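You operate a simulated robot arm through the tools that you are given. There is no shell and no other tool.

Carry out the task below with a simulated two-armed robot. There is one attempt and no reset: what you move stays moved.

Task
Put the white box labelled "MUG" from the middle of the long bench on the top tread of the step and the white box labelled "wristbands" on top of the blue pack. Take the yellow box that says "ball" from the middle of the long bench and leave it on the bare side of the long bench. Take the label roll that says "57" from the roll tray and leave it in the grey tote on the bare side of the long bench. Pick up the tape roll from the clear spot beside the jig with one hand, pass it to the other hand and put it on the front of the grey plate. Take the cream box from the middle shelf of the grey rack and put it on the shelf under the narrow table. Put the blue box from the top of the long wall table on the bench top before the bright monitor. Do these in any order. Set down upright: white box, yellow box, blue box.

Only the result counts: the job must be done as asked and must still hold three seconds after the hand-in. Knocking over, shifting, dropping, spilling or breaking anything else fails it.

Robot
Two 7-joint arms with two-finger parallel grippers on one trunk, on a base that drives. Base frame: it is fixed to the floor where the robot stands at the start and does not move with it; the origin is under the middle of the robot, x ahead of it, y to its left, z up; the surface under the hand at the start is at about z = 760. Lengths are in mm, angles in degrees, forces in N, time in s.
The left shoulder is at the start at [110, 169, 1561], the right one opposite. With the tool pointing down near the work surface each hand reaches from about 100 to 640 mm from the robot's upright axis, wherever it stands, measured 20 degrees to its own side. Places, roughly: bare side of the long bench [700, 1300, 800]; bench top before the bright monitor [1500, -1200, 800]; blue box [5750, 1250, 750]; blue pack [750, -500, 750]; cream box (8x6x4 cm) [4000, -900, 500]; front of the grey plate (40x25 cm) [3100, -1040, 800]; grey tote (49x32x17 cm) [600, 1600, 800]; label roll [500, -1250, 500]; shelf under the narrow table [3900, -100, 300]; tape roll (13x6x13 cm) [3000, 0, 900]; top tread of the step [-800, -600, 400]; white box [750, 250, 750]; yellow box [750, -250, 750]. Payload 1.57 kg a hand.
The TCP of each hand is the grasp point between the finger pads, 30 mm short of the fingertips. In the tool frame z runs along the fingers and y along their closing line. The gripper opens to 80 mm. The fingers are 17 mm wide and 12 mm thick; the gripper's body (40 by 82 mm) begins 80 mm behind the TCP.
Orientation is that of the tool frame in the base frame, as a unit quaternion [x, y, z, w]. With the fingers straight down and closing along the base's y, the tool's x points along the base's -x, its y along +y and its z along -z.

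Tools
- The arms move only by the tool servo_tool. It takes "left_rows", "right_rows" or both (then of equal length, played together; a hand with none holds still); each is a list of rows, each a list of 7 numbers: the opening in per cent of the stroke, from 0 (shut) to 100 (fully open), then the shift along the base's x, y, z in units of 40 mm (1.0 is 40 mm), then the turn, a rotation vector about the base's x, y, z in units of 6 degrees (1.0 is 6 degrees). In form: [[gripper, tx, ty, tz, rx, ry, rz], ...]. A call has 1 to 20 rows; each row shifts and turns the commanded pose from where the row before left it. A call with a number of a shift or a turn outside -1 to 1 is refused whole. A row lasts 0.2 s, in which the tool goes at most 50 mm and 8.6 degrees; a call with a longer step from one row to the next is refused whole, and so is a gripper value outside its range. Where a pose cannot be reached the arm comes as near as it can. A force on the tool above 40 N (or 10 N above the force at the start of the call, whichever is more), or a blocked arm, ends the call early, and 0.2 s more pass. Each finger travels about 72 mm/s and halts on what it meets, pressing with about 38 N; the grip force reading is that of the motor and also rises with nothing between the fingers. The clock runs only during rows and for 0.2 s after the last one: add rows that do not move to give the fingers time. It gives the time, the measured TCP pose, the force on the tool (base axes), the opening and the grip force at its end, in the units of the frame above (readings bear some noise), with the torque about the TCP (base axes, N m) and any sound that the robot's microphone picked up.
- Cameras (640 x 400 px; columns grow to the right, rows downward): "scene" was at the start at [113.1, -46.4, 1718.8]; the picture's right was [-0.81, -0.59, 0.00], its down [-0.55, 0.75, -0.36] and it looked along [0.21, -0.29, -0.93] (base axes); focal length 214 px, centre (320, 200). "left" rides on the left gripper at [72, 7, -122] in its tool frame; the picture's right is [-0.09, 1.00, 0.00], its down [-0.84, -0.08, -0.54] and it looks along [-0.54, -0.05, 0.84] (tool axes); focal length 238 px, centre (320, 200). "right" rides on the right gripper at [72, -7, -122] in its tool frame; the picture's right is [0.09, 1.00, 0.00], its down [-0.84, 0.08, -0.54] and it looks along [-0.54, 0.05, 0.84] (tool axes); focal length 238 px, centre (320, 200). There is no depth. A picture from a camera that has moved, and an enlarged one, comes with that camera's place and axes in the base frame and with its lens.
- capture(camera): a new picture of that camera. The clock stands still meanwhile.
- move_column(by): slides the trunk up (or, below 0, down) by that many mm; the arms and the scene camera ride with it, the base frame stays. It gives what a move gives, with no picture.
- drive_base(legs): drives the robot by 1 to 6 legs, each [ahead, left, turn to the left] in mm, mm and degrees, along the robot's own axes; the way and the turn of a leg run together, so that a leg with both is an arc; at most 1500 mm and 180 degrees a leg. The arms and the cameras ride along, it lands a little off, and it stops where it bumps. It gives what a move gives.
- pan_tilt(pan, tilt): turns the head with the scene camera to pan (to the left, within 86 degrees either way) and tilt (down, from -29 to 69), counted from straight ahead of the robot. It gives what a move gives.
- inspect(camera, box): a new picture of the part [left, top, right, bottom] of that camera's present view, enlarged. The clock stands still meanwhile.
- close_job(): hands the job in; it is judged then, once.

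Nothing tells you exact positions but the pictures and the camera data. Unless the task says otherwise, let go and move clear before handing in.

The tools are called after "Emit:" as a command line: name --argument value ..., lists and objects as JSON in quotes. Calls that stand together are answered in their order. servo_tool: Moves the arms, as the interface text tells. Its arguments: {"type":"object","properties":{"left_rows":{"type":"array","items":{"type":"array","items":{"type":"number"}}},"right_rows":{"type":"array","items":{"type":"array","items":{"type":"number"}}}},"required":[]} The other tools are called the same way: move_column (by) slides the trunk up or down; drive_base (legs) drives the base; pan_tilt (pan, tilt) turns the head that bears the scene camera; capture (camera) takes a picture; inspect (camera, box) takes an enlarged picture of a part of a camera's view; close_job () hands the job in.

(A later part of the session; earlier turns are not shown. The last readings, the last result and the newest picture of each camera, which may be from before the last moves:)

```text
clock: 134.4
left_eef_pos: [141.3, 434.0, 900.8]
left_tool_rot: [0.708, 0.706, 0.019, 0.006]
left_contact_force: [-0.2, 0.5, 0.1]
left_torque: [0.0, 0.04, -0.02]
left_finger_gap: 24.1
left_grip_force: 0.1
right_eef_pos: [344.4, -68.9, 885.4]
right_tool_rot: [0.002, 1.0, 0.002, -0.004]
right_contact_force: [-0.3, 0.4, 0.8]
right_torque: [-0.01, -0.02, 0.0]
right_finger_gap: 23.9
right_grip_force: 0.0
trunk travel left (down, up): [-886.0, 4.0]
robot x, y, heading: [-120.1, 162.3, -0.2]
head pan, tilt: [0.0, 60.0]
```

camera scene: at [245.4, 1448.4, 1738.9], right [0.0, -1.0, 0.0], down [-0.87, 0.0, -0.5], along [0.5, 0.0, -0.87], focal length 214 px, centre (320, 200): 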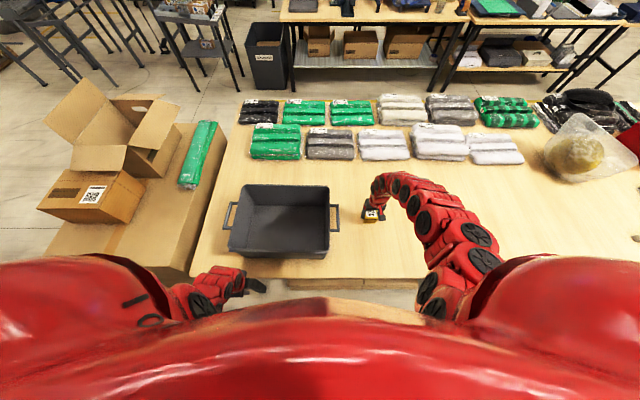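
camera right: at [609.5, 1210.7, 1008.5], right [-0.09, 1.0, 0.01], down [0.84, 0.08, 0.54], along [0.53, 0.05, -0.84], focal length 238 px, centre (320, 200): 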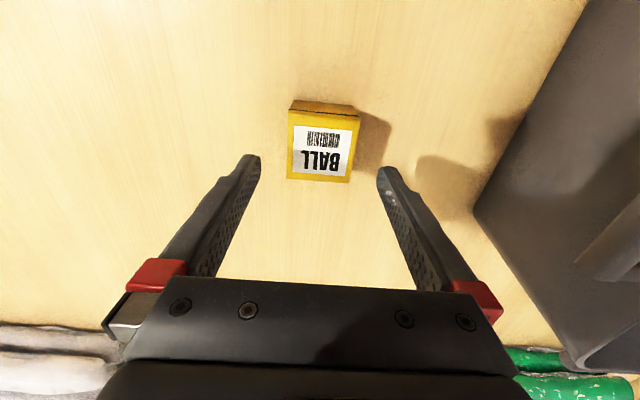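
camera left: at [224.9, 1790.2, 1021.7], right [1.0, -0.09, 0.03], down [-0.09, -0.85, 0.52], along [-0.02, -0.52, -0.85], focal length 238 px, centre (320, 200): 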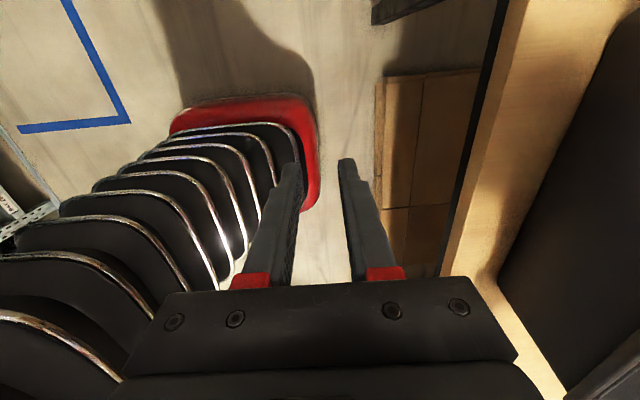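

Emit:
drive_base --legs '[[0, -1150, 0]]'

Emit:
pan_tilt --pan -25 --tilt 55

Emit:
capture --camera "scene"

Emit:
capture --camera "right"

Emit:
capture --camera "left"

```text
clock: 140.3
left_eef_pos: [139.9, -718.9, 899.7]
left_tool_rot: [0.706, 0.708, 0.02, 0.005]
left_contact_force: [-0.1, 0.8, -0.2]
left_torque: [-0.02, -0.01, -0.01]
left_finger_gap: 23.9
left_grip_force: 0.0
right_eef_pos: [345.1, -1220.1, 885.9]
right_tool_rot: [0.0, 1.0, 0.001, -0.004]
right_contact_force: [0.7, -0.3, -0.4]
right_torque: [0.01, 0.0, 0.02]
right_finger_gap: 23.8
right_grip_force: 0.0
trunk travel left (down, up): [-886.0, 4.0]
robot x, y, heading: [-123.8, -988.0, 0.2]
head pan, tilt: [0.0, 60.0]
```

```text
clock: 141.2
left_eef_pos: [139.6, -717.2, 900.5]
left_tool_rot: [0.706, 0.708, 0.019, 0.005]
left_contact_force: [0.4, -0.3, -0.7]
left_torque: [0.01, 0.02, -0.01]
left_finger_gap: 24.1
left_grip_force: 0.0
right_eef_pos: [344.9, -1220.4, 885.3]
right_tool_rot: [0.0, 1.0, 0.002, -0.004]
right_contact_force: [0.6, -0.2, -0.2]
right_torque: [0.01, -0.02, 0.01]
right_finger_gap: 24.1
right_grip_force: 0.0
trunk travel left (down, up): [-886.0, 4.0]
robot x, y, heading: [-123.1, -988.4, -0.0]
head pan, tilt: [-25.0, 55.0]
```

```text
taken
camera scene: at [22.0, -1019.6, 1744.9], right [-0.42, -0.91, 0.0], down [-0.74, 0.34, -0.57], along [0.52, -0.24, -0.82], focal length 214 px, centre (320, 200)
```

scene: 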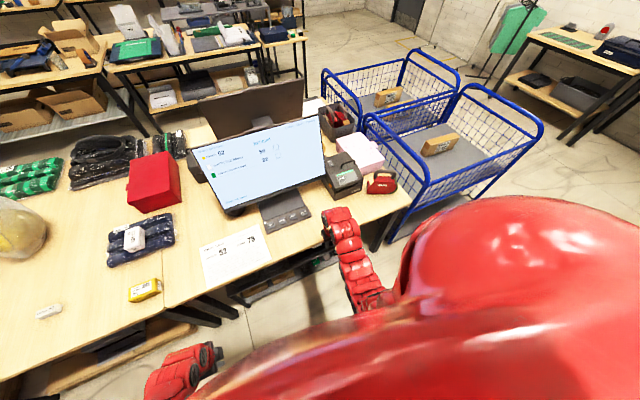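

```text
taken
camera right: at [275.4, -1227.5, 1008.1], right [-0.09, 1.0, 0.01], down [0.84, 0.08, 0.54], along [0.53, 0.05, -0.84], focal length 238 px, centre (320, 200)
```

right: 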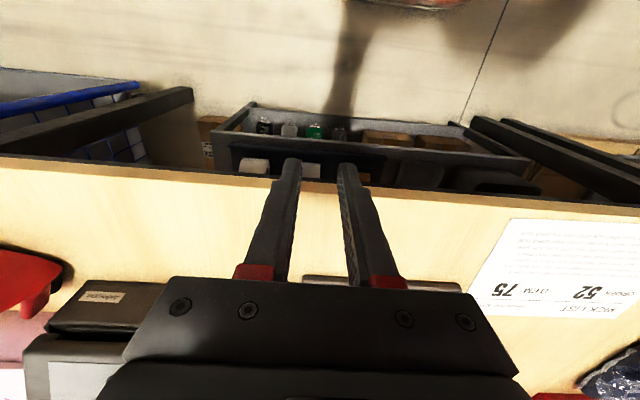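

```text
taken
camera left: at [142.2, -647.2, 1021.7], right [1.0, -0.09, 0.03], down [-0.09, -0.85, 0.52], along [-0.02, -0.52, -0.85], focal length 238 px, centre (320, 200)
```

left: 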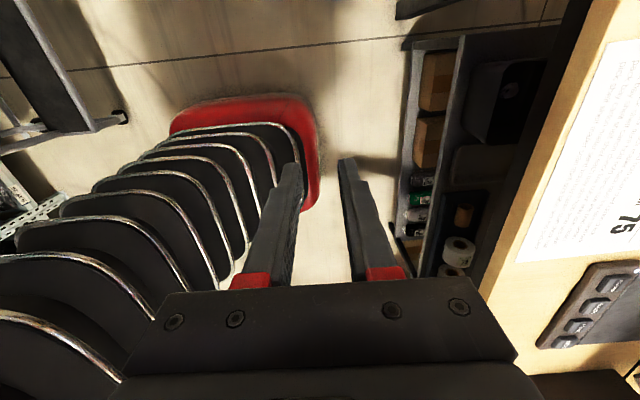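

I can see the shelf unit under the bench with white rolls on its upper level at about x≈505, y≈-1140 and -1236, just under the bench edge. I'll slide further right, back up a bit, and use the right hand's camera tilted forward to look under the bench.

Emit:
drive_base --legs '[[0, -200, 0], [-100, 0, 0]]'

Emit:
servo_tool --right_rows '[[30, 0, 0.7, 0, 0, -1, 0], [30, 0, 0.7, 0, 0, -1, 0], [30, 0, 0.7, 0, 0, -1, 0], [30, 0, 0.7, 0, 0, -1, 0], [30, 0, 0.7, 0, 0, -1, 0], [30, 0, 0, 0, 0, -1, 0], [30, 0, 0, 0, 0, -1, 0]]'

Emit:
move_column --by -250

Emit:
capture --camera "right"

Emit:
pan_tilt --pan 0 --tilt 50

Emit:
capture --camera "scene"

```text
clock: 143.5
left_eef_pos: [42.5, -920.9, 900.5]
left_tool_rot: [0.705, 0.709, 0.02, 0.004]
left_contact_force: [-0.3, -1.0, 0.9]
left_torque: [0.02, 0.03, 0.01]
left_finger_gap: 23.7
left_grip_force: 0.1
right_eef_pos: [248.2, -1422.9, 884.5]
right_tool_rot: [-0.001, 1.0, 0.002, -0.004]
right_contact_force: [-0.7, 0.2, 0.2]
right_torque: [0.03, 0.05, 0.01]
right_finger_gap: 24.1
right_grip_force: 0.0
trunk travel left (down, up): [-886.0, 4.0]
robot x, y, heading: [-221.3, -1189.4, 0.2]
head pan, tilt: [-25.0, 55.0]
```

```text
clock: 145.1
left_eef_pos: [41.0, -921.8, 900.7]
left_tool_rot: [0.705, 0.708, 0.019, 0.005]
left_contact_force: [0.7, 0.3, 0.4]
left_torque: [-0.01, -0.03, -0.01]
left_finger_gap: 24.1
left_grip_force: 0.2
right_eef_pos: [248.9, -1283.4, 887.1]
right_tool_rot: [-0.001, 0.934, 0.002, 0.356]
right_contact_force: [1.1, 0.4, 0.3]
right_torque: [-0.02, 0.04, 0.0]
right_finger_gap: 23.8
right_grip_force: 0.0
trunk travel left (down, up): [-886.0, 4.0]
robot x, y, heading: [-222.4, -1193.9, -0.0]
head pan, tilt: [-25.0, 55.0]
```

```text
clock: 147.7
left_eef_pos: [41.7, -920.1, 649.7]
left_tool_rot: [0.706, 0.708, 0.019, 0.004]
left_contact_force: [0.5, 0.4, -0.3]
left_torque: [0.01, -0.01, 0.02]
left_finger_gap: 23.9
left_grip_force: 0.1
right_eef_pos: [248.7, -1283.1, 635.7]
right_tool_rot: [-0.002, 0.935, 0.003, 0.355]
right_contact_force: [0.3, -0.5, 0.2]
right_torque: [0.02, 0.02, 0.01]
right_finger_gap: 24.3
right_grip_force: 0.0
trunk travel left (down, up): [-636.0, 254.0]
robot x, y, heading: [-220.7, -1189.4, 0.1]
head pan, tilt: [-25.0, 55.0]
```

```text
taken
camera right: at [115.2, -1290.5, 679.7], right [-0.07, 1.0, -0.06], down [0.27, 0.08, 0.96], along [0.96, 0.05, -0.27], focal length 238 px, centre (320, 200)
```

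right: 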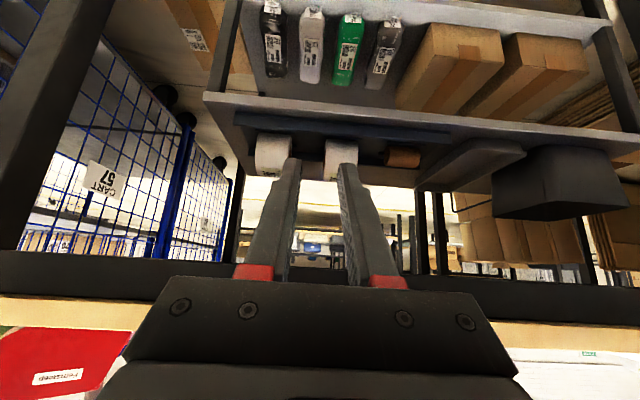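

```text
clock: 148.6
left_eef_pos: [41.7, -920.4, 650.9]
left_tool_rot: [0.705, 0.709, 0.02, 0.004]
left_contact_force: [0.6, 0.0, 0.5]
left_torque: [0.01, -0.02, 0.03]
left_finger_gap: 24.0
left_grip_force: 0.1
right_eef_pos: [248.5, -1284.0, 635.9]
right_tool_rot: [-0.001, 0.935, 0.002, 0.354]
right_contact_force: [-0.4, 0.4, -0.2]
right_torque: [0.02, 0.02, 0.03]
right_finger_gap: 23.8
right_grip_force: 0.0
trunk travel left (down, up): [-636.0, 254.0]
robot x, y, heading: [-219.9, -1189.1, 0.1]
head pan, tilt: [0.0, 50.0]
```

```text
taken
camera scene: at [-63.8, -1192.2, 1501.5], right [0.0, -1.0, 0.0], down [-0.77, 0.0, -0.64], along [0.64, 0.0, -0.77], focal length 214 px, centre (320, 200)
```

scene: 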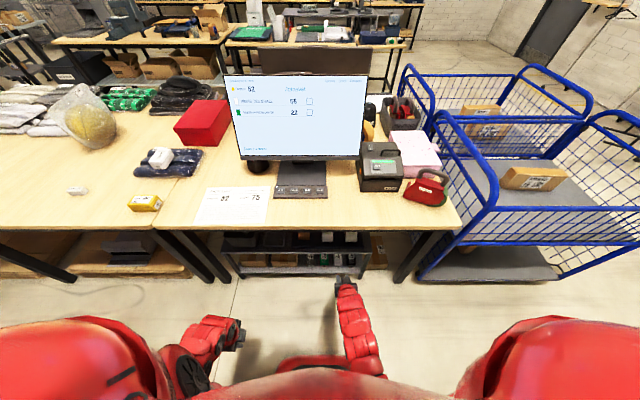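

The camera view (upside down) shows the tray with two white rolls. I'll zoom in to read their labels.

Emit:
inspect --camera "right" --box '[220, 90, 460, 220]'

Emit:
inspect --camera "scene" --box '[200, 210, 420, 290]'

```text
2.67 times, centred on (340, 155) of right
camera zoom: at [115.2, -1290.5, 679.7], right [-0.07, 1.0, -0.06], down [0.27, 0.08, 0.96], along [0.96, 0.05, -0.27], focal length 636 px, centre (267, 320)
```

zoom: 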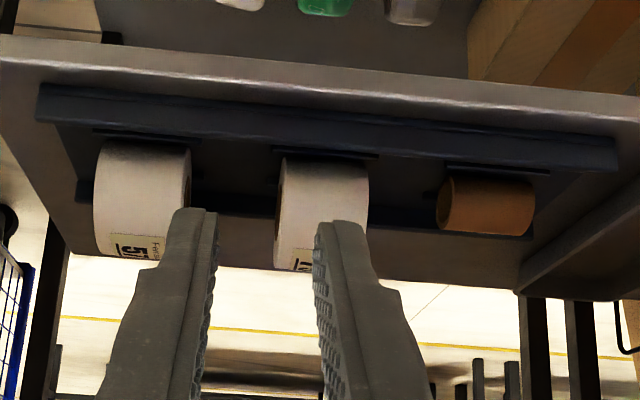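

```text
2.91 times, centred on (310, 250) of scene
camera zoom: at [-63.8, -1192.2, 1501.5], right [0.0, -1.0, 0.0], down [-0.77, 0.0, -0.64], along [0.64, 0.0, -0.77], focal length 624 px, centre (349, 54)
```

zoom: 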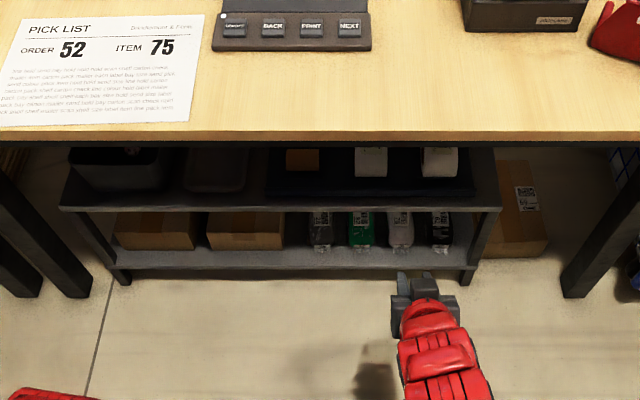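

The "57" roll is the one on the robot's right, standing like a wheel (axis along y) at about (500, -1355, 507) in a tray with a low lip. I'll turn the right hand to point forward with 20° downward tilt and bring it level in front of the roll.

Emit:
servo_tool --right_rows '[[100, 0, -0.36, -0.48, 0, -0.93, 0], [100, 0, -0.36, -0.48, 0, -0.93, 0], [100, 0, -0.36, -0.48, 0, -0.93, 0], [100, 0, -0.36, -0.48, 0, -0.93, 0], [100, 0, -0.36, -0.48, 0, -0.93, 0], [100, 0, 0, 0, 0, 0, 0]]'

Emit:
capture --camera "right"

Emit:
inspect --camera "right" --box '[200, 60, 440, 210]'

```text
clock: 150.0
left_eef_pos: [41.8, -920.7, 649.9]
left_tool_rot: [0.705, 0.708, 0.02, 0.004]
left_contact_force: [0.6, -0.5, 0.9]
left_torque: [-0.02, -0.02, 0.01]
left_finger_gap: 24.2
left_grip_force: 0.0
right_eef_pos: [248.4, -1355.7, 538.4]
right_tool_rot: [-0.003, 0.822, 0.002, 0.57]
right_contact_force: [0.4, -0.7, 0.4]
right_torque: [0.0, 0.01, 0.03]
right_finger_gap: 79.8
right_grip_force: 0.1
trunk travel left (down, up): [-636.0, 254.0]
robot x, y, heading: [-221.3, -1188.8, 0.1]
head pan, tilt: [0.0, 50.0]
```

```text
taken
camera right: at [109.9, -1363.0, 514.5], right [-0.04, 1.0, -0.09], down [-0.21, 0.08, 0.97], along [0.98, 0.05, 0.21], focal length 238 px, centre (320, 200)
```

right: 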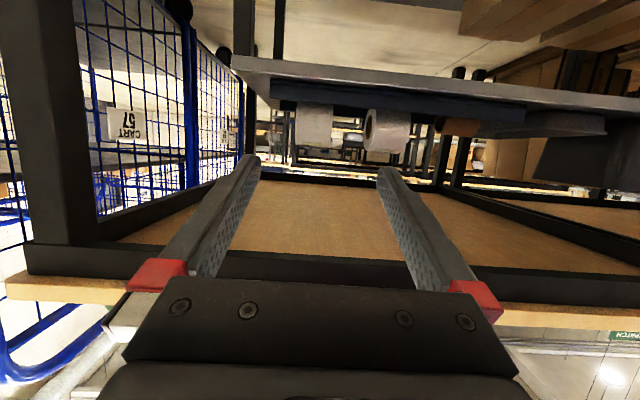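

```text
2.67 times, centred on (320, 135) of right
camera zoom: at [109.9, -1363.0, 514.5], right [-0.04, 1.0, -0.09], down [-0.21, 0.08, 0.97], along [0.98, 0.05, 0.21], focal length 636 px, centre (320, 373)
```

zoom: 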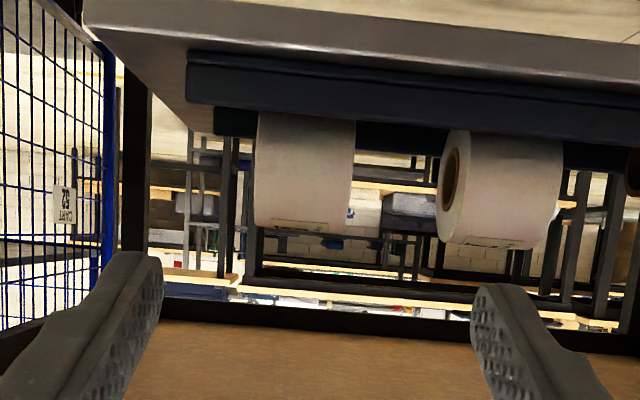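

Using both views I get the roll's centre at about (547, -1361, 471), radius ≈42, width ≈60, with the bench's front beam bottom at z≈652. I'll drive forward 180 mm and check alignment.

Emit:
drive_base --legs '[[180, 0, 0]]'

Emit:
capture --camera "right"

```text
clock: 151.5
left_eef_pos: [223.6, -921.9, 650.8]
left_tool_rot: [0.707, 0.707, 0.019, 0.004]
left_contact_force: [-0.5, 0.5, 0.0]
left_torque: [0.02, 0.01, 0.01]
left_finger_gap: 24.0
left_grip_force: 0.1
right_eef_pos: [428.7, -1357.3, 539.1]
right_tool_rot: [0.0, 0.822, 0.0, 0.569]
right_contact_force: [0.0, -1.1, 0.1]
right_torque: [-0.02, -0.01, 0.0]
right_finger_gap: 79.9
right_grip_force: 0.1
trunk travel left (down, up): [-636.0, 254.0]
robot x, y, heading: [-35.5, -1190.9, -0.3]
head pan, tilt: [0.0, 50.0]
```

```text
taken
camera right: at [290.3, -1364.4, 514.3], right [-0.03, 1.0, -0.09], down [-0.21, 0.08, 0.97], along [0.98, 0.05, 0.21], focal length 238 px, centre (320, 200)
```

right: 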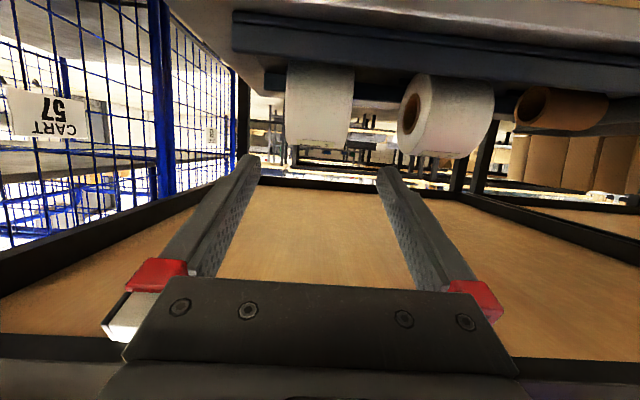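

Emit:
servo_tool --right_rows '[[100, 0.5, -0.03, -0.25, 0, 0, 0], [100, 0.5, -0.03, -0.3, 0, 0, 0], [100, 0.5, -0.02, -0.35, 0, 0, 0], [100, 0, 0, 0, 0, 0, 0]]'

Emit:
capture --camera "right"

```text
clock: 152.5
left_eef_pos: [223.8, -922.1, 649.6]
left_tool_rot: [0.708, 0.706, 0.019, 0.004]
left_contact_force: [-0.2, 0.4, 0.1]
left_torque: [0.0, -0.04, 0.01]
left_finger_gap: 24.1
left_grip_force: 0.0
right_eef_pos: [468.4, -1359.9, 516.2]
right_tool_rot: [0.001, 0.822, -0.001, 0.569]
right_contact_force: [-0.2, 0.8, -0.8]
right_torque: [0.03, -0.02, 0.02]
right_finger_gap: 79.7
right_grip_force: 0.0
right hand out of reach, approached as far as the arm can: row 3
trunk travel left (down, up): [-636.0, 254.0]
robot x, y, heading: [-40.0, -1191.5, -0.4]
head pan, tilt: [0.0, 50.0]
```

```text
taken
camera right: at [330.1, -1366.7, 492.9], right [-0.03, 1.0, -0.09], down [-0.21, 0.08, 0.97], along [0.98, 0.05, 0.21], focal length 238 px, centre (320, 200)
```

right: 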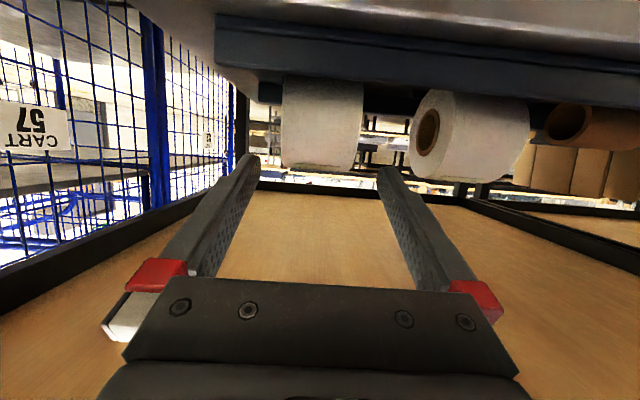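

The arm is at its reach limit with the shoulder this high. I'll back off, lower the trunk 250 mm, and bring the hand back up to roll height.

Emit:
drive_base --legs '[[-150, 0, 0]]'

Emit:
move_column --by -250

Emit:
servo_tool --right_rows '[[100, 0, 0, 0.9, 0, 0, 0], [100, 0, 0, 0.9, 0, 0, 0], [100, 0, 0, 0.9, 0, 0, 0], [100, 0, 0, 0.9, 0, 0, 0], [100, 0, 0, 0.9, 0, 0, 0], [100, 0, 0, 0.8, 0, 0, 0]]'

Emit:
capture --camera "right"

```text
clock: 153.9
left_eef_pos: [69.6, -921.8, 651.2]
left_tool_rot: [0.706, 0.708, 0.02, 0.005]
left_contact_force: [-0.6, 1.1, 0.7]
left_torque: [0.04, 0.01, -0.02]
left_finger_gap: 24.0
left_grip_force: 0.1
right_eef_pos: [315.7, -1356.8, 518.1]
right_tool_rot: [-0.001, 0.822, 0.0, 0.57]
right_contact_force: [0.4, 0.5, -0.1]
right_torque: [0.05, 0.0, -0.01]
right_finger_gap: 79.9
right_grip_force: 0.0
trunk travel left (down, up): [-636.0, 254.0]
robot x, y, heading: [-193.4, -1192.4, 0.1]
head pan, tilt: [0.0, 50.0]
```

```text
clock: 156.5
left_eef_pos: [70.5, -920.0, 401.6]
left_tool_rot: [0.706, 0.708, 0.019, 0.004]
left_contact_force: [0.3, -0.7, -0.9]
left_torque: [0.0, -0.02, -0.01]
left_finger_gap: 24.1
left_grip_force: 0.0
right_eef_pos: [315.7, -1358.9, 267.3]
right_tool_rot: [-0.001, 0.822, 0.0, 0.569]
right_contact_force: [0.8, 0.1, 0.5]
right_torque: [-0.01, 0.01, -0.03]
right_finger_gap: 79.9
right_grip_force: 0.0
trunk travel left (down, up): [-386.0, 504.0]
robot x, y, heading: [-193.6, -1193.7, -0.0]
head pan, tilt: [0.0, 50.0]
```

```text
clock: 157.9
left_eef_pos: [70.7, -920.5, 400.4]
left_tool_rot: [0.706, 0.708, 0.02, 0.004]
left_contact_force: [0.1, 1.0, 0.4]
left_torque: [-0.04, 0.01, -0.03]
left_finger_gap: 23.8
left_grip_force: 0.0
right_eef_pos: [315.4, -1358.5, 480.0]
right_tool_rot: [-0.001, 0.822, 0.001, 0.57]
right_contact_force: [0.4, 0.8, 0.2]
right_torque: [0.02, -0.01, -0.01]
right_finger_gap: 79.9
right_grip_force: 0.1
trunk travel left (down, up): [-386.0, 504.0]
robot x, y, heading: [-192.7, -1193.7, 0.0]
head pan, tilt: [0.0, 50.0]
```

```text
taken
camera right: at [177.8, -1364.9, 455.9], right [-0.04, 1.0, -0.09], down [-0.21, 0.08, 0.97], along [0.98, 0.05, 0.21], focal length 238 px, centre (320, 200)
```

right: 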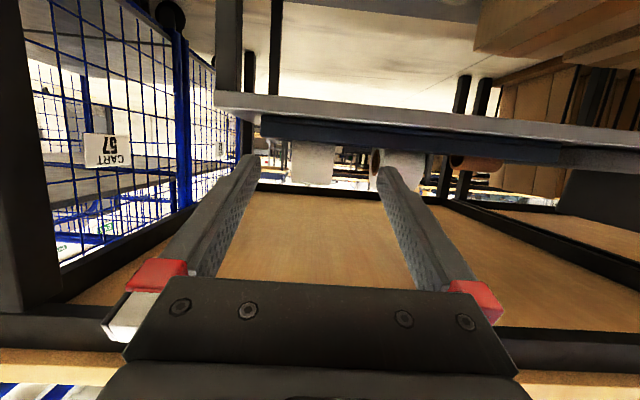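

Emit:
drive_base --legs '[[130, 0, 0]]'

Emit:
capture --camera "right"

```text
clock: 159.2
left_eef_pos: [199.2, -921.1, 401.7]
left_tool_rot: [0.707, 0.707, 0.019, 0.003]
left_contact_force: [-0.5, -0.5, 0.4]
left_torque: [-0.02, 0.02, -0.03]
left_finger_gap: 23.8
left_grip_force: 0.2
right_eef_pos: [444.5, -1359.2, 479.5]
right_tool_rot: [0.0, 0.822, 0.0, 0.569]
right_contact_force: [0.6, 0.6, 0.0]
right_torque: [-0.02, 0.04, 0.02]
right_finger_gap: 80.0
right_grip_force: 0.1
trunk travel left (down, up): [-386.0, 504.0]
robot x, y, heading: [-65.1, -1194.8, -0.0]
head pan, tilt: [0.0, 50.0]
```

```text
taken
camera right: at [306.5, -1365.7, 455.0], right [-0.03, 1.0, -0.09], down [-0.21, 0.08, 0.97], along [0.98, 0.05, 0.21], focal length 238 px, centre (320, 200)
```

right: 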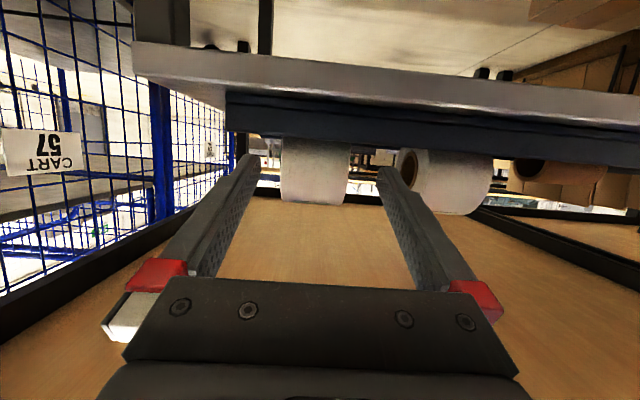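

Emit:
servo_tool --right_rows '[[100, 0.6, -0.05, -0.02, 0, 0, 0], [100, 0.6, 0, -0.02, 0, 0, 0], [100, 0.6, 0, -0.02, 0, 0, 0], [100, 0.6, 0, 0, 0, 0, 0], [100, 0, 0, 0, 0, 0, 0]]'

Emit:
capture --camera "right"

```text
clock: 160.4
left_eef_pos: [199.4, -920.2, 401.0]
left_tool_rot: [0.706, 0.708, 0.019, 0.004]
left_contact_force: [0.1, 0.2, 0.2]
left_torque: [0.0, 0.03, -0.03]
left_finger_gap: 23.8
left_grip_force: 0.0
right_eef_pos: [541.6, -1359.8, 479.1]
right_tool_rot: [-0.001, 0.822, 0.0, 0.569]
right_contact_force: [0.1, 0.2, 0.6]
right_torque: [0.05, 0.01, 0.01]
right_finger_gap: 79.8
right_grip_force: 0.0
trunk travel left (down, up): [-386.0, 504.0]
robot x, y, heading: [-60.9, -1192.6, -0.2]
head pan, tilt: [0.0, 50.0]
```

```text
taken
camera right: at [402.8, -1366.5, 453.9], right [-0.03, 1.0, -0.09], down [-0.21, 0.08, 0.97], along [0.98, 0.05, 0.21], focal length 238 px, centre (320, 200)
```

right: 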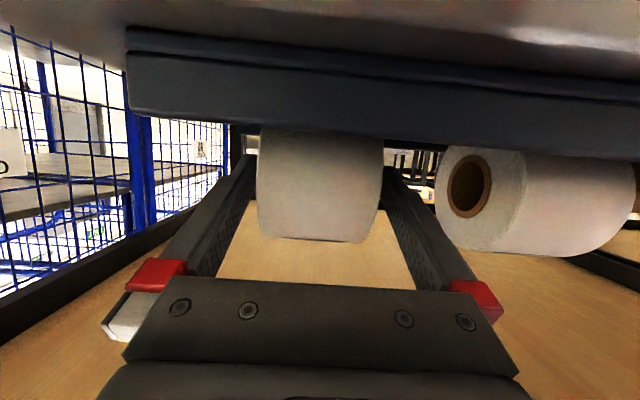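

The fingers straddle the 57 roll. Closing the gripper.

Emit:
servo_tool --right_rows '[[0, 0, 0, 0, 0, 0, 0], [0, 0, 0, 0, 0, 0, 0], [0, 0, 0, 0, 0, 0, 0]]'

Emit:
capture --camera "right"

```text
clock: 161.2
left_eef_pos: [198.2, -920.8, 400.6]
left_tool_rot: [0.706, 0.708, 0.019, 0.005]
left_contact_force: [0.9, 0.6, 0.6]
left_torque: [-0.01, 0.01, 0.02]
left_finger_gap: 23.8
left_grip_force: 0.0
right_eef_pos: [540.7, -1360.5, 479.0]
right_tool_rot: [0.0, 0.822, 0.0, 0.57]
right_contact_force: [1.1, 1.1, 0.4]
right_torque: [0.0, -0.03, 0.01]
right_finger_gap: 61.9
right_grip_force: 38.1
trunk travel left (down, up): [-386.0, 504.0]
robot x, y, heading: [-62.1, -1192.0, -0.0]
head pan, tilt: [0.0, 50.0]
```

```text
taken
camera right: at [402.7, -1366.5, 453.9], right [-0.03, 1.0, -0.09], down [-0.21, 0.08, 0.97], along [0.98, 0.05, 0.21], focal length 238 px, centre (320, 200)
```

right: 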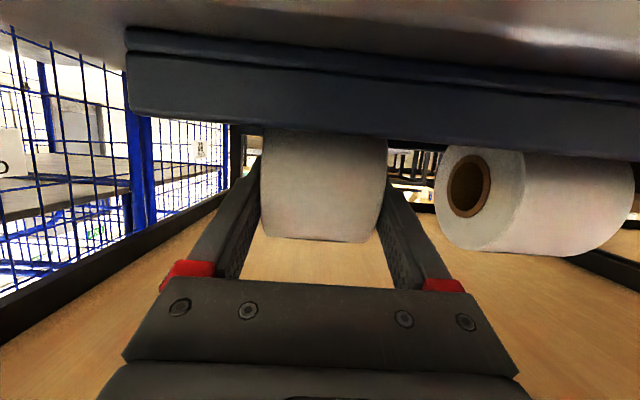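

The roll is gripped (62 mm). Lifting it over the tray lip and backing out.

Emit:
servo_tool --right_rows '[[0, 0, 0, 0.3, 0, 0, 0], [0, 0, 0, 0.5, 0, 0, 0], [0, 0, 0, 0.5, 0, 0, 0], [0, -0.5, 0, 0.1, 0, 0, 0], [0, -0.7, 0, 0, 0, 0, 0], [0, -0.7, 0, 0, 0, 0, 0], [0, -0.7, 0, 0, 0, 0, 0]]'

Emit:
capture --camera "right"

```text
clock: 162.8
left_eef_pos: [199.1, -920.8, 401.2]
left_tool_rot: [0.706, 0.708, 0.019, 0.005]
left_contact_force: [0.2, 0.2, -0.4]
left_torque: [0.03, 0.0, 0.01]
left_finger_gap: 24.0
left_grip_force: 0.0
right_eef_pos: [436.3, -1360.7, 533.4]
right_tool_rot: [-0.001, 0.822, 0.001, 0.569]
right_contact_force: [-0.4, 1.0, -0.4]
right_torque: [-0.02, 0.03, -0.01]
right_finger_gap: 61.5
right_grip_force: 37.9
trunk travel left (down, up): [-386.0, 504.0]
robot x, y, heading: [-64.6, -1189.8, -0.1]
head pan, tilt: [0.0, 50.0]
```

```text
taken
camera right: at [297.9, -1366.8, 509.1], right [-0.03, 1.0, -0.09], down [-0.21, 0.08, 0.97], along [0.98, 0.05, 0.21], focal length 238 px, centre (320, 200)
```

right: 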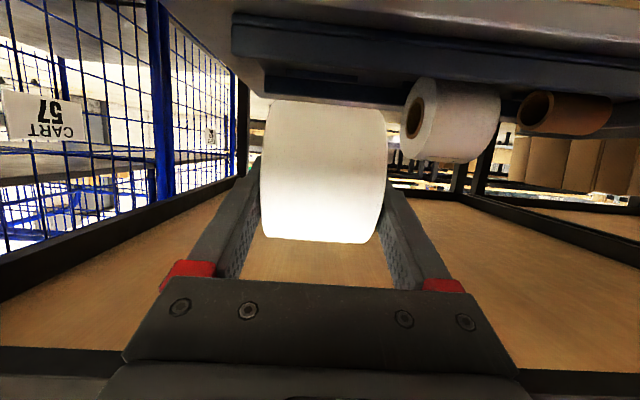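

Roll is out of the tray. Backing away, turning the hand to point down and raising the trunk.

Emit:
drive_base --legs '[[-140, 0, 0]]'

Emit:
servo_tool --right_rows '[[0, 0, 0, 0, 0, 0.97, 0], [0, 0, 0, 0, 0, 0.97, 0], [0, 0, 0, 0, 0, 0.97, 0], [0, 0, 0, 0, 0, 0.97, 0], [0, 0, 0, 0, 0, 0.97, 0], [0, 0, 0, 0, 0, 0.97, 0], [0, 0, 0, 0, 0, 0.97, 0], [0, 0, 0, 0, 0, 0.97, 0], [0, 0, 0, 0, 0, 0.97, 0], [0, 0, 0, 0, 0, 0.97, 0], [0, 0, 0, 0, 0, 0.97, 0], [0, 0, 0, 0, 0, 0.97, 0]]'

Emit:
move_column --by 490

Emit:
capture --camera "right"

```text
clock: 164.1
left_eef_pos: [58.6, -919.9, 400.9]
left_tool_rot: [0.706, 0.708, 0.02, 0.005]
left_contact_force: [-0.9, -0.5, 0.4]
left_torque: [0.02, -0.03, 0.01]
left_finger_gap: 24.2
left_grip_force: 0.0
right_eef_pos: [296.8, -1359.3, 534.6]
right_tool_rot: [-0.001, 0.822, 0.0, 0.57]
right_contact_force: [-1.1, 0.2, -1.8]
right_torque: [0.0, 0.06, -0.02]
right_finger_gap: 61.6
right_grip_force: 37.8
trunk travel left (down, up): [-386.0, 504.0]
robot x, y, heading: [-206.0, -1189.4, 0.0]
head pan, tilt: [0.0, 50.0]
```

```text
clock: 166.7
left_eef_pos: [59.6, -921.2, 401.1]
left_tool_rot: [0.705, 0.709, 0.019, 0.004]
left_contact_force: [-0.3, 0.5, -0.6]
left_torque: [0.0, 0.01, 0.01]
left_finger_gap: 24.0
left_grip_force: 0.2
right_eef_pos: [292.6, -1363.5, 514.5]
right_tool_rot: [0.001, 1.0, 0.001, 0.021]
right_contact_force: [-0.1, -0.7, -1.9]
right_torque: [0.02, -0.01, -0.02]
right_finger_gap: 61.6
right_grip_force: 37.8
right hand out of reach, approached as far as the arm can: row 4, 6, 9
trunk travel left (down, up): [-386.0, 504.0]
robot x, y, heading: [-201.7, -1188.9, 0.1]
head pan, tilt: [0.0, 50.0]
```

```text
refused: 490 is not a number from -400 to 400
```

```text
taken
camera right: at [216.3, -1370.8, 633.4], right [-0.09, 1.0, 0.0], down [0.81, 0.08, 0.58], along [0.57, 0.05, -0.82], focal length 238 px, centre (320, 200)
```

right: 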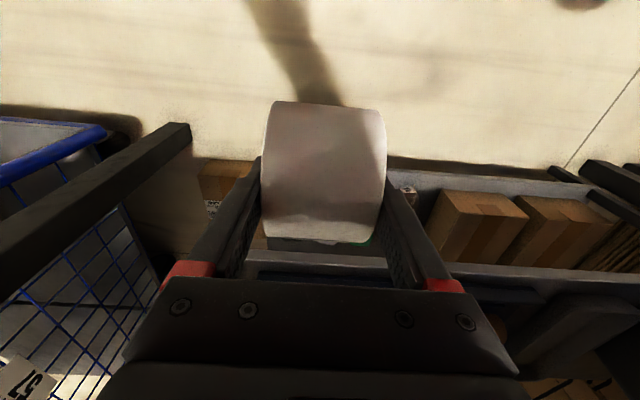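

Emit:
move_column --by 400

Emit:
move_column --by 60

Emit:
drive_base --legs '[[70, 0, 0], [0, 1500, 0]]'

```text
clock: 170.5
left_eef_pos: [59.1, -921.7, 800.7]
left_tool_rot: [0.706, 0.708, 0.02, 0.005]
left_contact_force: [-0.8, 0.2, -0.1]
left_torque: [0.03, 0.01, 0.0]
left_finger_gap: 23.9
left_grip_force: 0.1
right_eef_pos: [292.9, -1362.8, 914.4]
right_tool_rot: [-0.001, 1.0, 0.001, 0.022]
right_contact_force: [0.4, 0.2, -1.2]
right_torque: [0.02, -0.01, -0.01]
right_finger_gap: 61.4
right_grip_force: 37.5
trunk travel left (down, up): [-786.0, 104.0]
robot x, y, heading: [-202.3, -1189.7, 0.3]
head pan, tilt: [0.0, 50.0]
```

```text
clock: 171.5
left_eef_pos: [59.3, -920.9, 860.1]
left_tool_rot: [0.706, 0.708, 0.02, 0.004]
left_contact_force: [0.1, 0.2, -0.1]
left_torque: [0.01, -0.01, -0.01]
left_finger_gap: 23.9
left_grip_force: 0.0
right_eef_pos: [291.8, -1363.0, 974.1]
right_tool_rot: [-0.002, 1.0, 0.001, 0.022]
right_contact_force: [0.0, -0.4, -2.3]
right_torque: [-0.03, -0.01, 0.03]
right_finger_gap: 61.7
right_grip_force: 38.1
trunk travel left (down, up): [-846.0, 44.0]
robot x, y, heading: [-205.3, -1191.0, 0.0]
head pan, tilt: [0.0, 50.0]
```

```text
clock: 179.6
left_eef_pos: [122.8, 586.6, 859.8]
left_tool_rot: [0.705, 0.709, 0.019, 0.004]
left_contact_force: [-0.5, -0.1, 0.1]
left_torque: [0.02, 0.0, 0.0]
left_finger_gap: 23.9
left_grip_force: 0.0
right_eef_pos: [357.4, 144.4, 974.5]
right_tool_rot: [-0.002, 1.0, 0.0, 0.022]
right_contact_force: [-0.4, 0.3, -2.6]
right_torque: [0.01, 0.03, 0.04]
right_finger_gap: 61.5
right_grip_force: 38.1
trunk travel left (down, up): [-846.0, 44.0]
robot x, y, heading: [-140.7, 315.5, 0.1]
head pan, tilt: [0.0, 50.0]
```

Emit:
move_column --by 40

Emit:
drive_base --legs '[[0, 1385, 0]]'

Emit:
pan_tilt --pan 0 --tilt 55

Emit:
capture --camera "scene"

Emit:
capture --camera "right"

```text
clock: 180.4
left_eef_pos: [123.2, 587.3, 901.4]
left_tool_rot: [0.705, 0.709, 0.019, 0.005]
left_contact_force: [-0.1, -0.2, 0.5]
left_torque: [-0.02, 0.0, 0.0]
left_finger_gap: 24.0
left_grip_force: 0.1
right_eef_pos: [358.2, 145.0, 1012.6]
right_tool_rot: [-0.001, 1.0, 0.0, 0.021]
right_contact_force: [-0.7, 0.2, -1.5]
right_torque: [0.03, 0.01, 0.0]
right_finger_gap: 61.5
right_grip_force: 38.3
trunk travel left (down, up): [-886.0, 4.0]
robot x, y, heading: [-140.5, 321.0, -0.1]
head pan, tilt: [0.0, 50.0]
```

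```text
clock: 187.3
left_eef_pos: [142.5, 1963.0, 900.7]
left_tool_rot: [0.714, 0.7, 0.019, 0.005]
left_contact_force: [-0.3, -0.3, 0.7]
left_torque: [-0.01, 0.03, -0.01]
left_finger_gap: 24.0
left_grip_force: 0.2
right_eef_pos: [366.3, 1516.3, 1014.4]
right_tool_rot: [0.011, 1.0, 0.001, 0.022]
right_contact_force: [-0.3, -0.2, -2.2]
right_torque: [0.03, -0.02, -0.02]
right_finger_gap: 61.5
right_grip_force: 38.1
trunk travel left (down, up): [-886.0, 4.0]
robot x, y, heading: [-123.4, 1701.8, -1.2]
head pan, tilt: [0.0, 50.0]
```

```text
clock: 188.0
left_eef_pos: [142.9, 1964.0, 900.4]
left_tool_rot: [0.714, 0.7, 0.02, 0.005]
left_contact_force: [0.2, 0.3, 0.2]
left_torque: [0.0, 0.01, -0.03]
left_finger_gap: 24.3
left_grip_force: 0.1
right_eef_pos: [365.9, 1516.5, 1013.5]
right_tool_rot: [0.011, 1.0, 0.0, 0.021]
right_contact_force: [-0.6, 0.9, -1.7]
right_torque: [-0.01, 0.03, -0.02]
right_finger_gap: 61.7
right_grip_force: 38.0
trunk travel left (down, up): [-886.0, 4.0]
robot x, y, heading: [-125.2, 1699.3, -1.1]
head pan, tilt: [0.0, 55.0]
```

```text
taken
camera scene: at [26.5, 1694.6, 1745.0], right [-0.02, -1.0, 0.0], down [-0.82, 0.02, -0.57], along [0.57, -0.01, -0.82], focal length 214 px, centre (320, 200)
```

scene: 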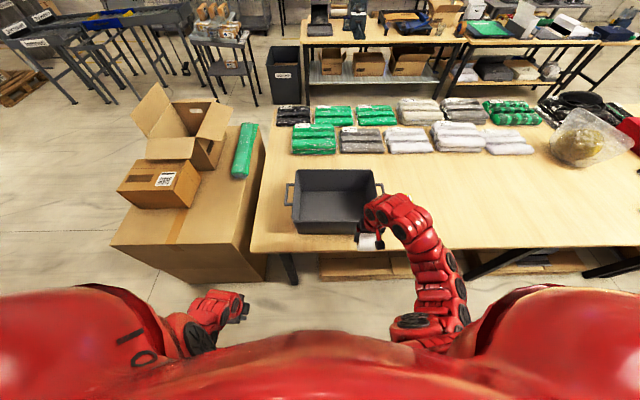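

```text
taken
camera right: at [290.4, 1510.5, 1133.1], right [-0.07, 1.0, 0.0], down [0.81, 0.06, 0.58], along [0.58, 0.04, -0.82], focal length 238 px, centre (320, 200)
```

right: 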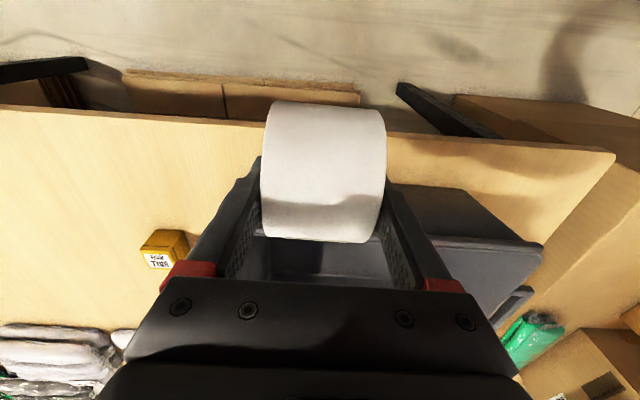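

The tote is ahead; the right hand with the roll is in front of its right half. Straightening and driving in 225 mm, with the roll passing above the rim.

Emit:
drive_base --legs '[[0, 0, 1.1], [225, 20, 0]]'

Emit:
capture --camera "right"

Emit:
capture --camera "scene"

```text
clock: 190.1
left_eef_pos: [366.1, 1987.5, 898.8]
left_tool_rot: [0.707, 0.707, 0.019, 0.005]
left_contact_force: [0.7, -0.2, 0.7]
left_torque: [0.02, -0.02, -0.01]
left_finger_gap: 24.1
left_grip_force: 0.1
right_eef_pos: [599.0, 1545.1, 1014.1]
right_tool_rot: [0.001, 1.0, 0.001, 0.021]
right_contact_force: [-0.6, -0.6, -2.0]
right_torque: [0.01, 0.01, -0.01]
right_finger_gap: 61.6
right_grip_force: 38.1
trunk travel left (down, up): [-886.0, 4.0]
robot x, y, heading: [102.4, 1718.6, 0.2]
head pan, tilt: [0.0, 55.0]
```

```text
taken
camera right: at [522.4, 1537.8, 1133.3], right [-0.09, 1.0, 0.0], down [0.81, 0.08, 0.58], along [0.58, 0.05, -0.82], focal length 238 px, centre (320, 200)
```

right: 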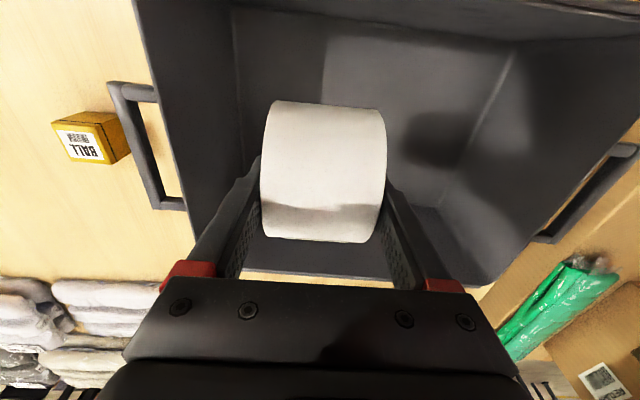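

```text
taken
camera scene: at [254.5, 1716.6, 1745.0], right [0.0, -1.0, 0.0], down [-0.82, 0.0, -0.57], along [0.57, 0.0, -0.82], focal length 214 px, centre (320, 200)
```

scene: 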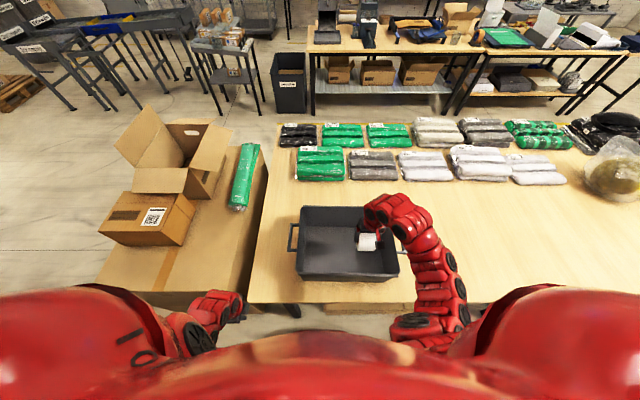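

The roll is above the tote's interior. Lowering it into the tote.

Emit:
servo_tool --right_rows '[[0, 0.25, 0.1, -0.8, 0, 0, 0], [0, 0.25, 0.1, -0.8, 0, 0, 0], [0, 0, 0, -0.8, 0, 0, 0], [0, 0, 0, -0.8, 0, 0, 0], [0, 0, 0, -0.8, 0, 0, 0], [0, 0, 0, -0.5, 0, 0, 0], [0, 0, 0, 0, 0, 0, 0]]'

Emit:
capture --camera "right"

```text
clock: 191.7
left_eef_pos: [367.3, 1987.9, 900.6]
left_tool_rot: [0.707, 0.707, 0.019, 0.003]
left_contact_force: [0.4, 0.1, -1.3]
left_torque: [-0.01, 0.0, -0.01]
left_finger_gap: 24.1
left_grip_force: 0.1
right_eef_pos: [622.1, 1552.0, 834.9]
right_tool_rot: [0.001, 1.0, 0.001, 0.022]
right_contact_force: [0.6, -0.6, -2.3]
right_torque: [0.03, -0.03, 0.02]
right_finger_gap: 61.5
right_grip_force: 38.2
trunk travel left (down, up): [-886.0, 4.0]
robot x, y, heading: [103.0, 1718.6, 0.0]
head pan, tilt: [0.0, 55.0]
```

```text
taken
camera right: at [545.4, 1545.5, 954.0], right [-0.09, 1.0, 0.0], down [0.81, 0.08, 0.58], along [0.58, 0.05, -0.82], focal length 238 px, centre (320, 200)
```

right: 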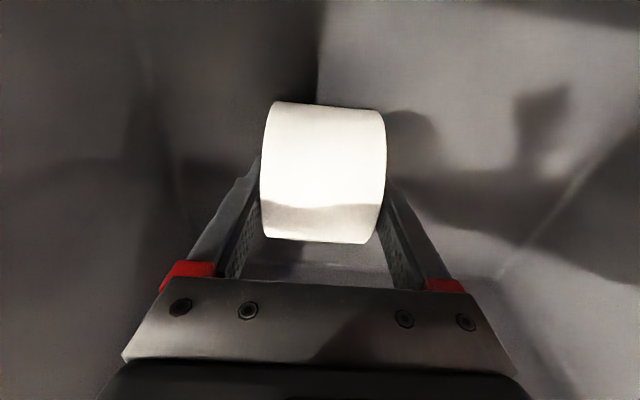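

Emit:
servo_tool --right_rows '[[0, 0, 0, -0.15, 0, 0, 0], [0, 0, 0, -0.1, 0, 0, 0], [0, 0, 0, -0.1, 0, 0, 0], [0, 0, 0, 0, 0, 0, 0]]'

Emit:
servo_tool --right_rows '[[0, 0, 0, -0.1, 0, 0, 0], [0, 0, 0, -0.1, 0, 0, 0], [0, 0, 0, 0, 0, 0, 0]]'

```text
clock: 192.7
left_eef_pos: [365.3, 1987.6, 900.7]
left_tool_rot: [0.707, 0.707, 0.02, 0.005]
left_contact_force: [0.4, -0.2, -0.9]
left_torque: [0.0, -0.02, -0.02]
left_finger_gap: 23.8
left_grip_force: 0.1
right_eef_pos: [620.7, 1554.2, 823.7]
right_tool_rot: [0.0, 1.0, 0.001, 0.026]
right_contact_force: [-0.3, -0.8, 23.6]
right_torque: [-0.44, 0.12, 0.07]
right_finger_gap: 61.6
right_grip_force: 38.0
trunk travel left (down, up): [-886.0, 4.0]
robot x, y, heading: [102.9, 1720.5, -0.1]
head pan, tilt: [0.0, 55.0]
```

```text
clock: 193.4
left_eef_pos: [366.2, 1989.0, 900.2]
left_tool_rot: [0.706, 0.708, 0.02, 0.005]
left_contact_force: [0.9, -0.1, 0.1]
left_torque: [0.01, -0.03, 0.02]
left_finger_gap: 24.0
left_grip_force: 0.1
right_eef_pos: [618.8, 1555.1, 814.4]
right_tool_rot: [0.0, 1.0, 0.001, 0.023]
right_contact_force: [2.9, 0.7, 32.7]
right_torque: [-0.29, -0.02, 0.04]
right_finger_gap: 61.8
right_grip_force: 38.4
trunk travel left (down, up): [-886.0, 4.0]
robot x, y, heading: [102.9, 1716.6, -0.1]
head pan, tilt: [0.0, 55.0]
```

The roll touches the tote's floor. Releasing and lifting out.

Emit:
servo_tool --right_rows '[[0, 0, 0, 0.08, 0, 0, 0], [80, 0, 0, 0, 0, 0, 0], [100, 0, 0, 0, 0, 0, 0], [100, 0, 0, 0.5, 0, 0, 0], [100, 0, 0, 0.8, 0, 0, 0], [100, 0, 0, 0.8, 0, 0, 0], [100, 0, 0, 0.8, 0, 0, 0], [100, 0, 0, 0.8, 0, 0, 0], [100, 0, 0, 0.8, 0, 0, 0]]'

Emit:
capture --camera "right"

```text
clock: 195.4
left_eef_pos: [366.5, 1987.6, 900.0]
left_tool_rot: [0.707, 0.707, 0.019, 0.004]
left_contact_force: [0.1, 0.2, -0.7]
left_torque: [-0.02, 0.0, 0.0]
left_finger_gap: 24.2
left_grip_force: 0.1
right_eef_pos: [616.9, 1551.2, 993.9]
right_tool_rot: [0.0, 1.0, 0.001, 0.021]
right_contact_force: [0.3, 0.1, -0.2]
right_torque: [0.02, -0.02, 0.01]
right_finger_gap: 80.0
right_grip_force: 0.1
trunk travel left (down, up): [-886.0, 4.0]
robot x, y, heading: [99.7, 1716.3, -0.1]
head pan, tilt: [0.0, 55.0]
```

```text
taken
camera right: at [542.3, 1545.0, 1113.1], right [-0.09, 1.0, 0.0], down [0.81, 0.08, 0.58], along [0.58, 0.05, -0.82], focal length 238 px, centre (320, 200)
```

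right: 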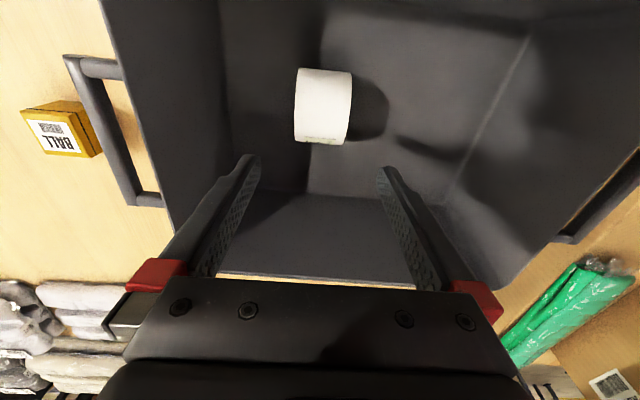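

The roll is in the tote. I'll zoom in to confirm its label, then back away.

Emit:
inspect --camera "right" --box '[280, 50, 370, 160]'

Emit:
drive_base --legs '[[-250, 0, 0]]'

Emit:
pan_tilt --pan 0 --tilt 30

Emit:
capture --camera "scene"

Emit:
pan_tilt --pan 60 --tilt 30

Emit:
capture --camera "scene"

```text
3.64 times, centred on (325, 105) of right
camera zoom: at [542.3, 1545.0, 1113.1], right [-0.09, 1.0, 0.0], down [0.81, 0.08, 0.58], along [0.58, 0.05, -0.82], focal length 867 px, centre (302, 546)
```

zoom: 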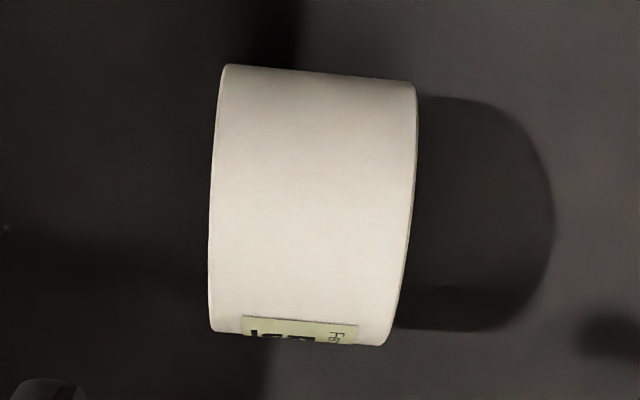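

```text
clock: 197.3
left_eef_pos: [119.0, 1989.2, 900.5]
left_tool_rot: [0.705, 0.709, 0.019, 0.004]
left_contact_force: [-0.3, -0.2, 0.5]
left_torque: [0.0, 0.04, 0.03]
left_finger_gap: 24.0
left_grip_force: 0.3
right_eef_pos: [372.0, 1555.1, 994.0]
right_tool_rot: [0.0, 1.0, 0.001, 0.02]
right_contact_force: [-1.1, -1.1, -0.3]
right_torque: [0.0, 0.0, 0.0]
right_finger_gap: 80.1
right_grip_force: 0.0
trunk travel left (down, up): [-886.0, 4.0]
robot x, y, heading: [-141.9, 1715.0, 0.1]
head pan, tilt: [0.0, 55.0]
```

```text
clock: 198.2
left_eef_pos: [119.3, 1988.7, 900.5]
left_tool_rot: [0.705, 0.709, 0.019, 0.004]
left_contact_force: [-0.3, -0.4, 0.3]
left_torque: [0.0, 0.03, 0.01]
left_finger_gap: 23.9
left_grip_force: 0.0
right_eef_pos: [371.4, 1553.9, 994.9]
right_tool_rot: [-0.002, 1.0, 0.001, 0.022]
right_contact_force: [0.3, 0.3, 0.1]
right_torque: [-0.01, -0.02, -0.01]
right_finger_gap: 79.8
right_grip_force: 0.1
trunk travel left (down, up): [-886.0, 4.0]
robot x, y, heading: [-144.7, 1716.7, 0.2]
head pan, tilt: [0.0, 30.0]
```

```text
taken
camera scene: at [26.7, 1717.4, 1780.9], right [0.0, -1.0, 0.0], down [-0.5, 0.0, -0.87], along [0.87, 0.0, -0.5], focal length 214 px, centre (320, 200)
```

scene: 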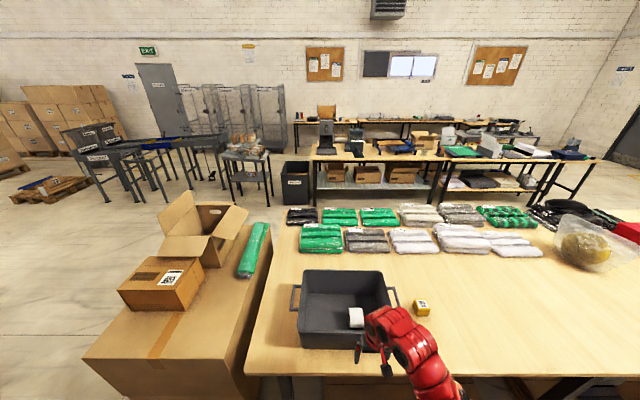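

```text
clock: 199.4
left_eef_pos: [118.3, 1987.6, 900.5]
left_tool_rot: [0.706, 0.708, 0.018, 0.004]
left_contact_force: [0.7, 0.0, 0.0]
left_torque: [-0.01, -0.01, -0.02]
left_finger_gap: 24.0
left_grip_force: 0.0
right_eef_pos: [371.7, 1554.6, 994.0]
right_tool_rot: [0.0, 1.0, 0.001, 0.022]
right_contact_force: [0.1, 0.2, 0.4]
right_torque: [-0.02, -0.02, -0.01]
right_finger_gap: 80.0
right_grip_force: 0.1
trunk travel left (down, up): [-886.0, 4.0]
robot x, y, heading: [-145.9, 1719.2, 0.0]
head pan, tilt: [60.0, 30.0]
```

```text
taken
camera scene: at [-18.9, 1795.5, 1781.0], right [0.87, -0.5, 0.0], down [-0.25, -0.43, -0.87], along [0.43, 0.75, -0.5], focal length 214 px, centre (320, 200)
```

scene: 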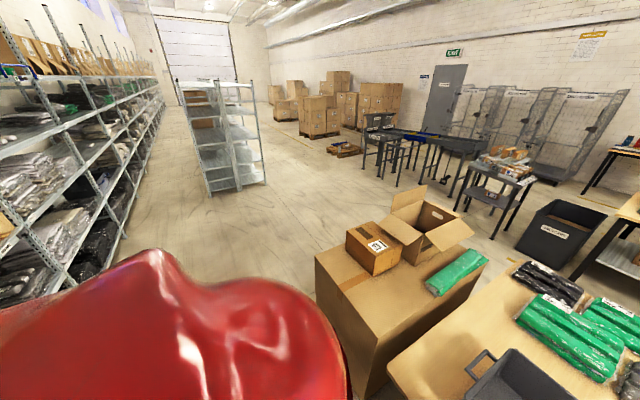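

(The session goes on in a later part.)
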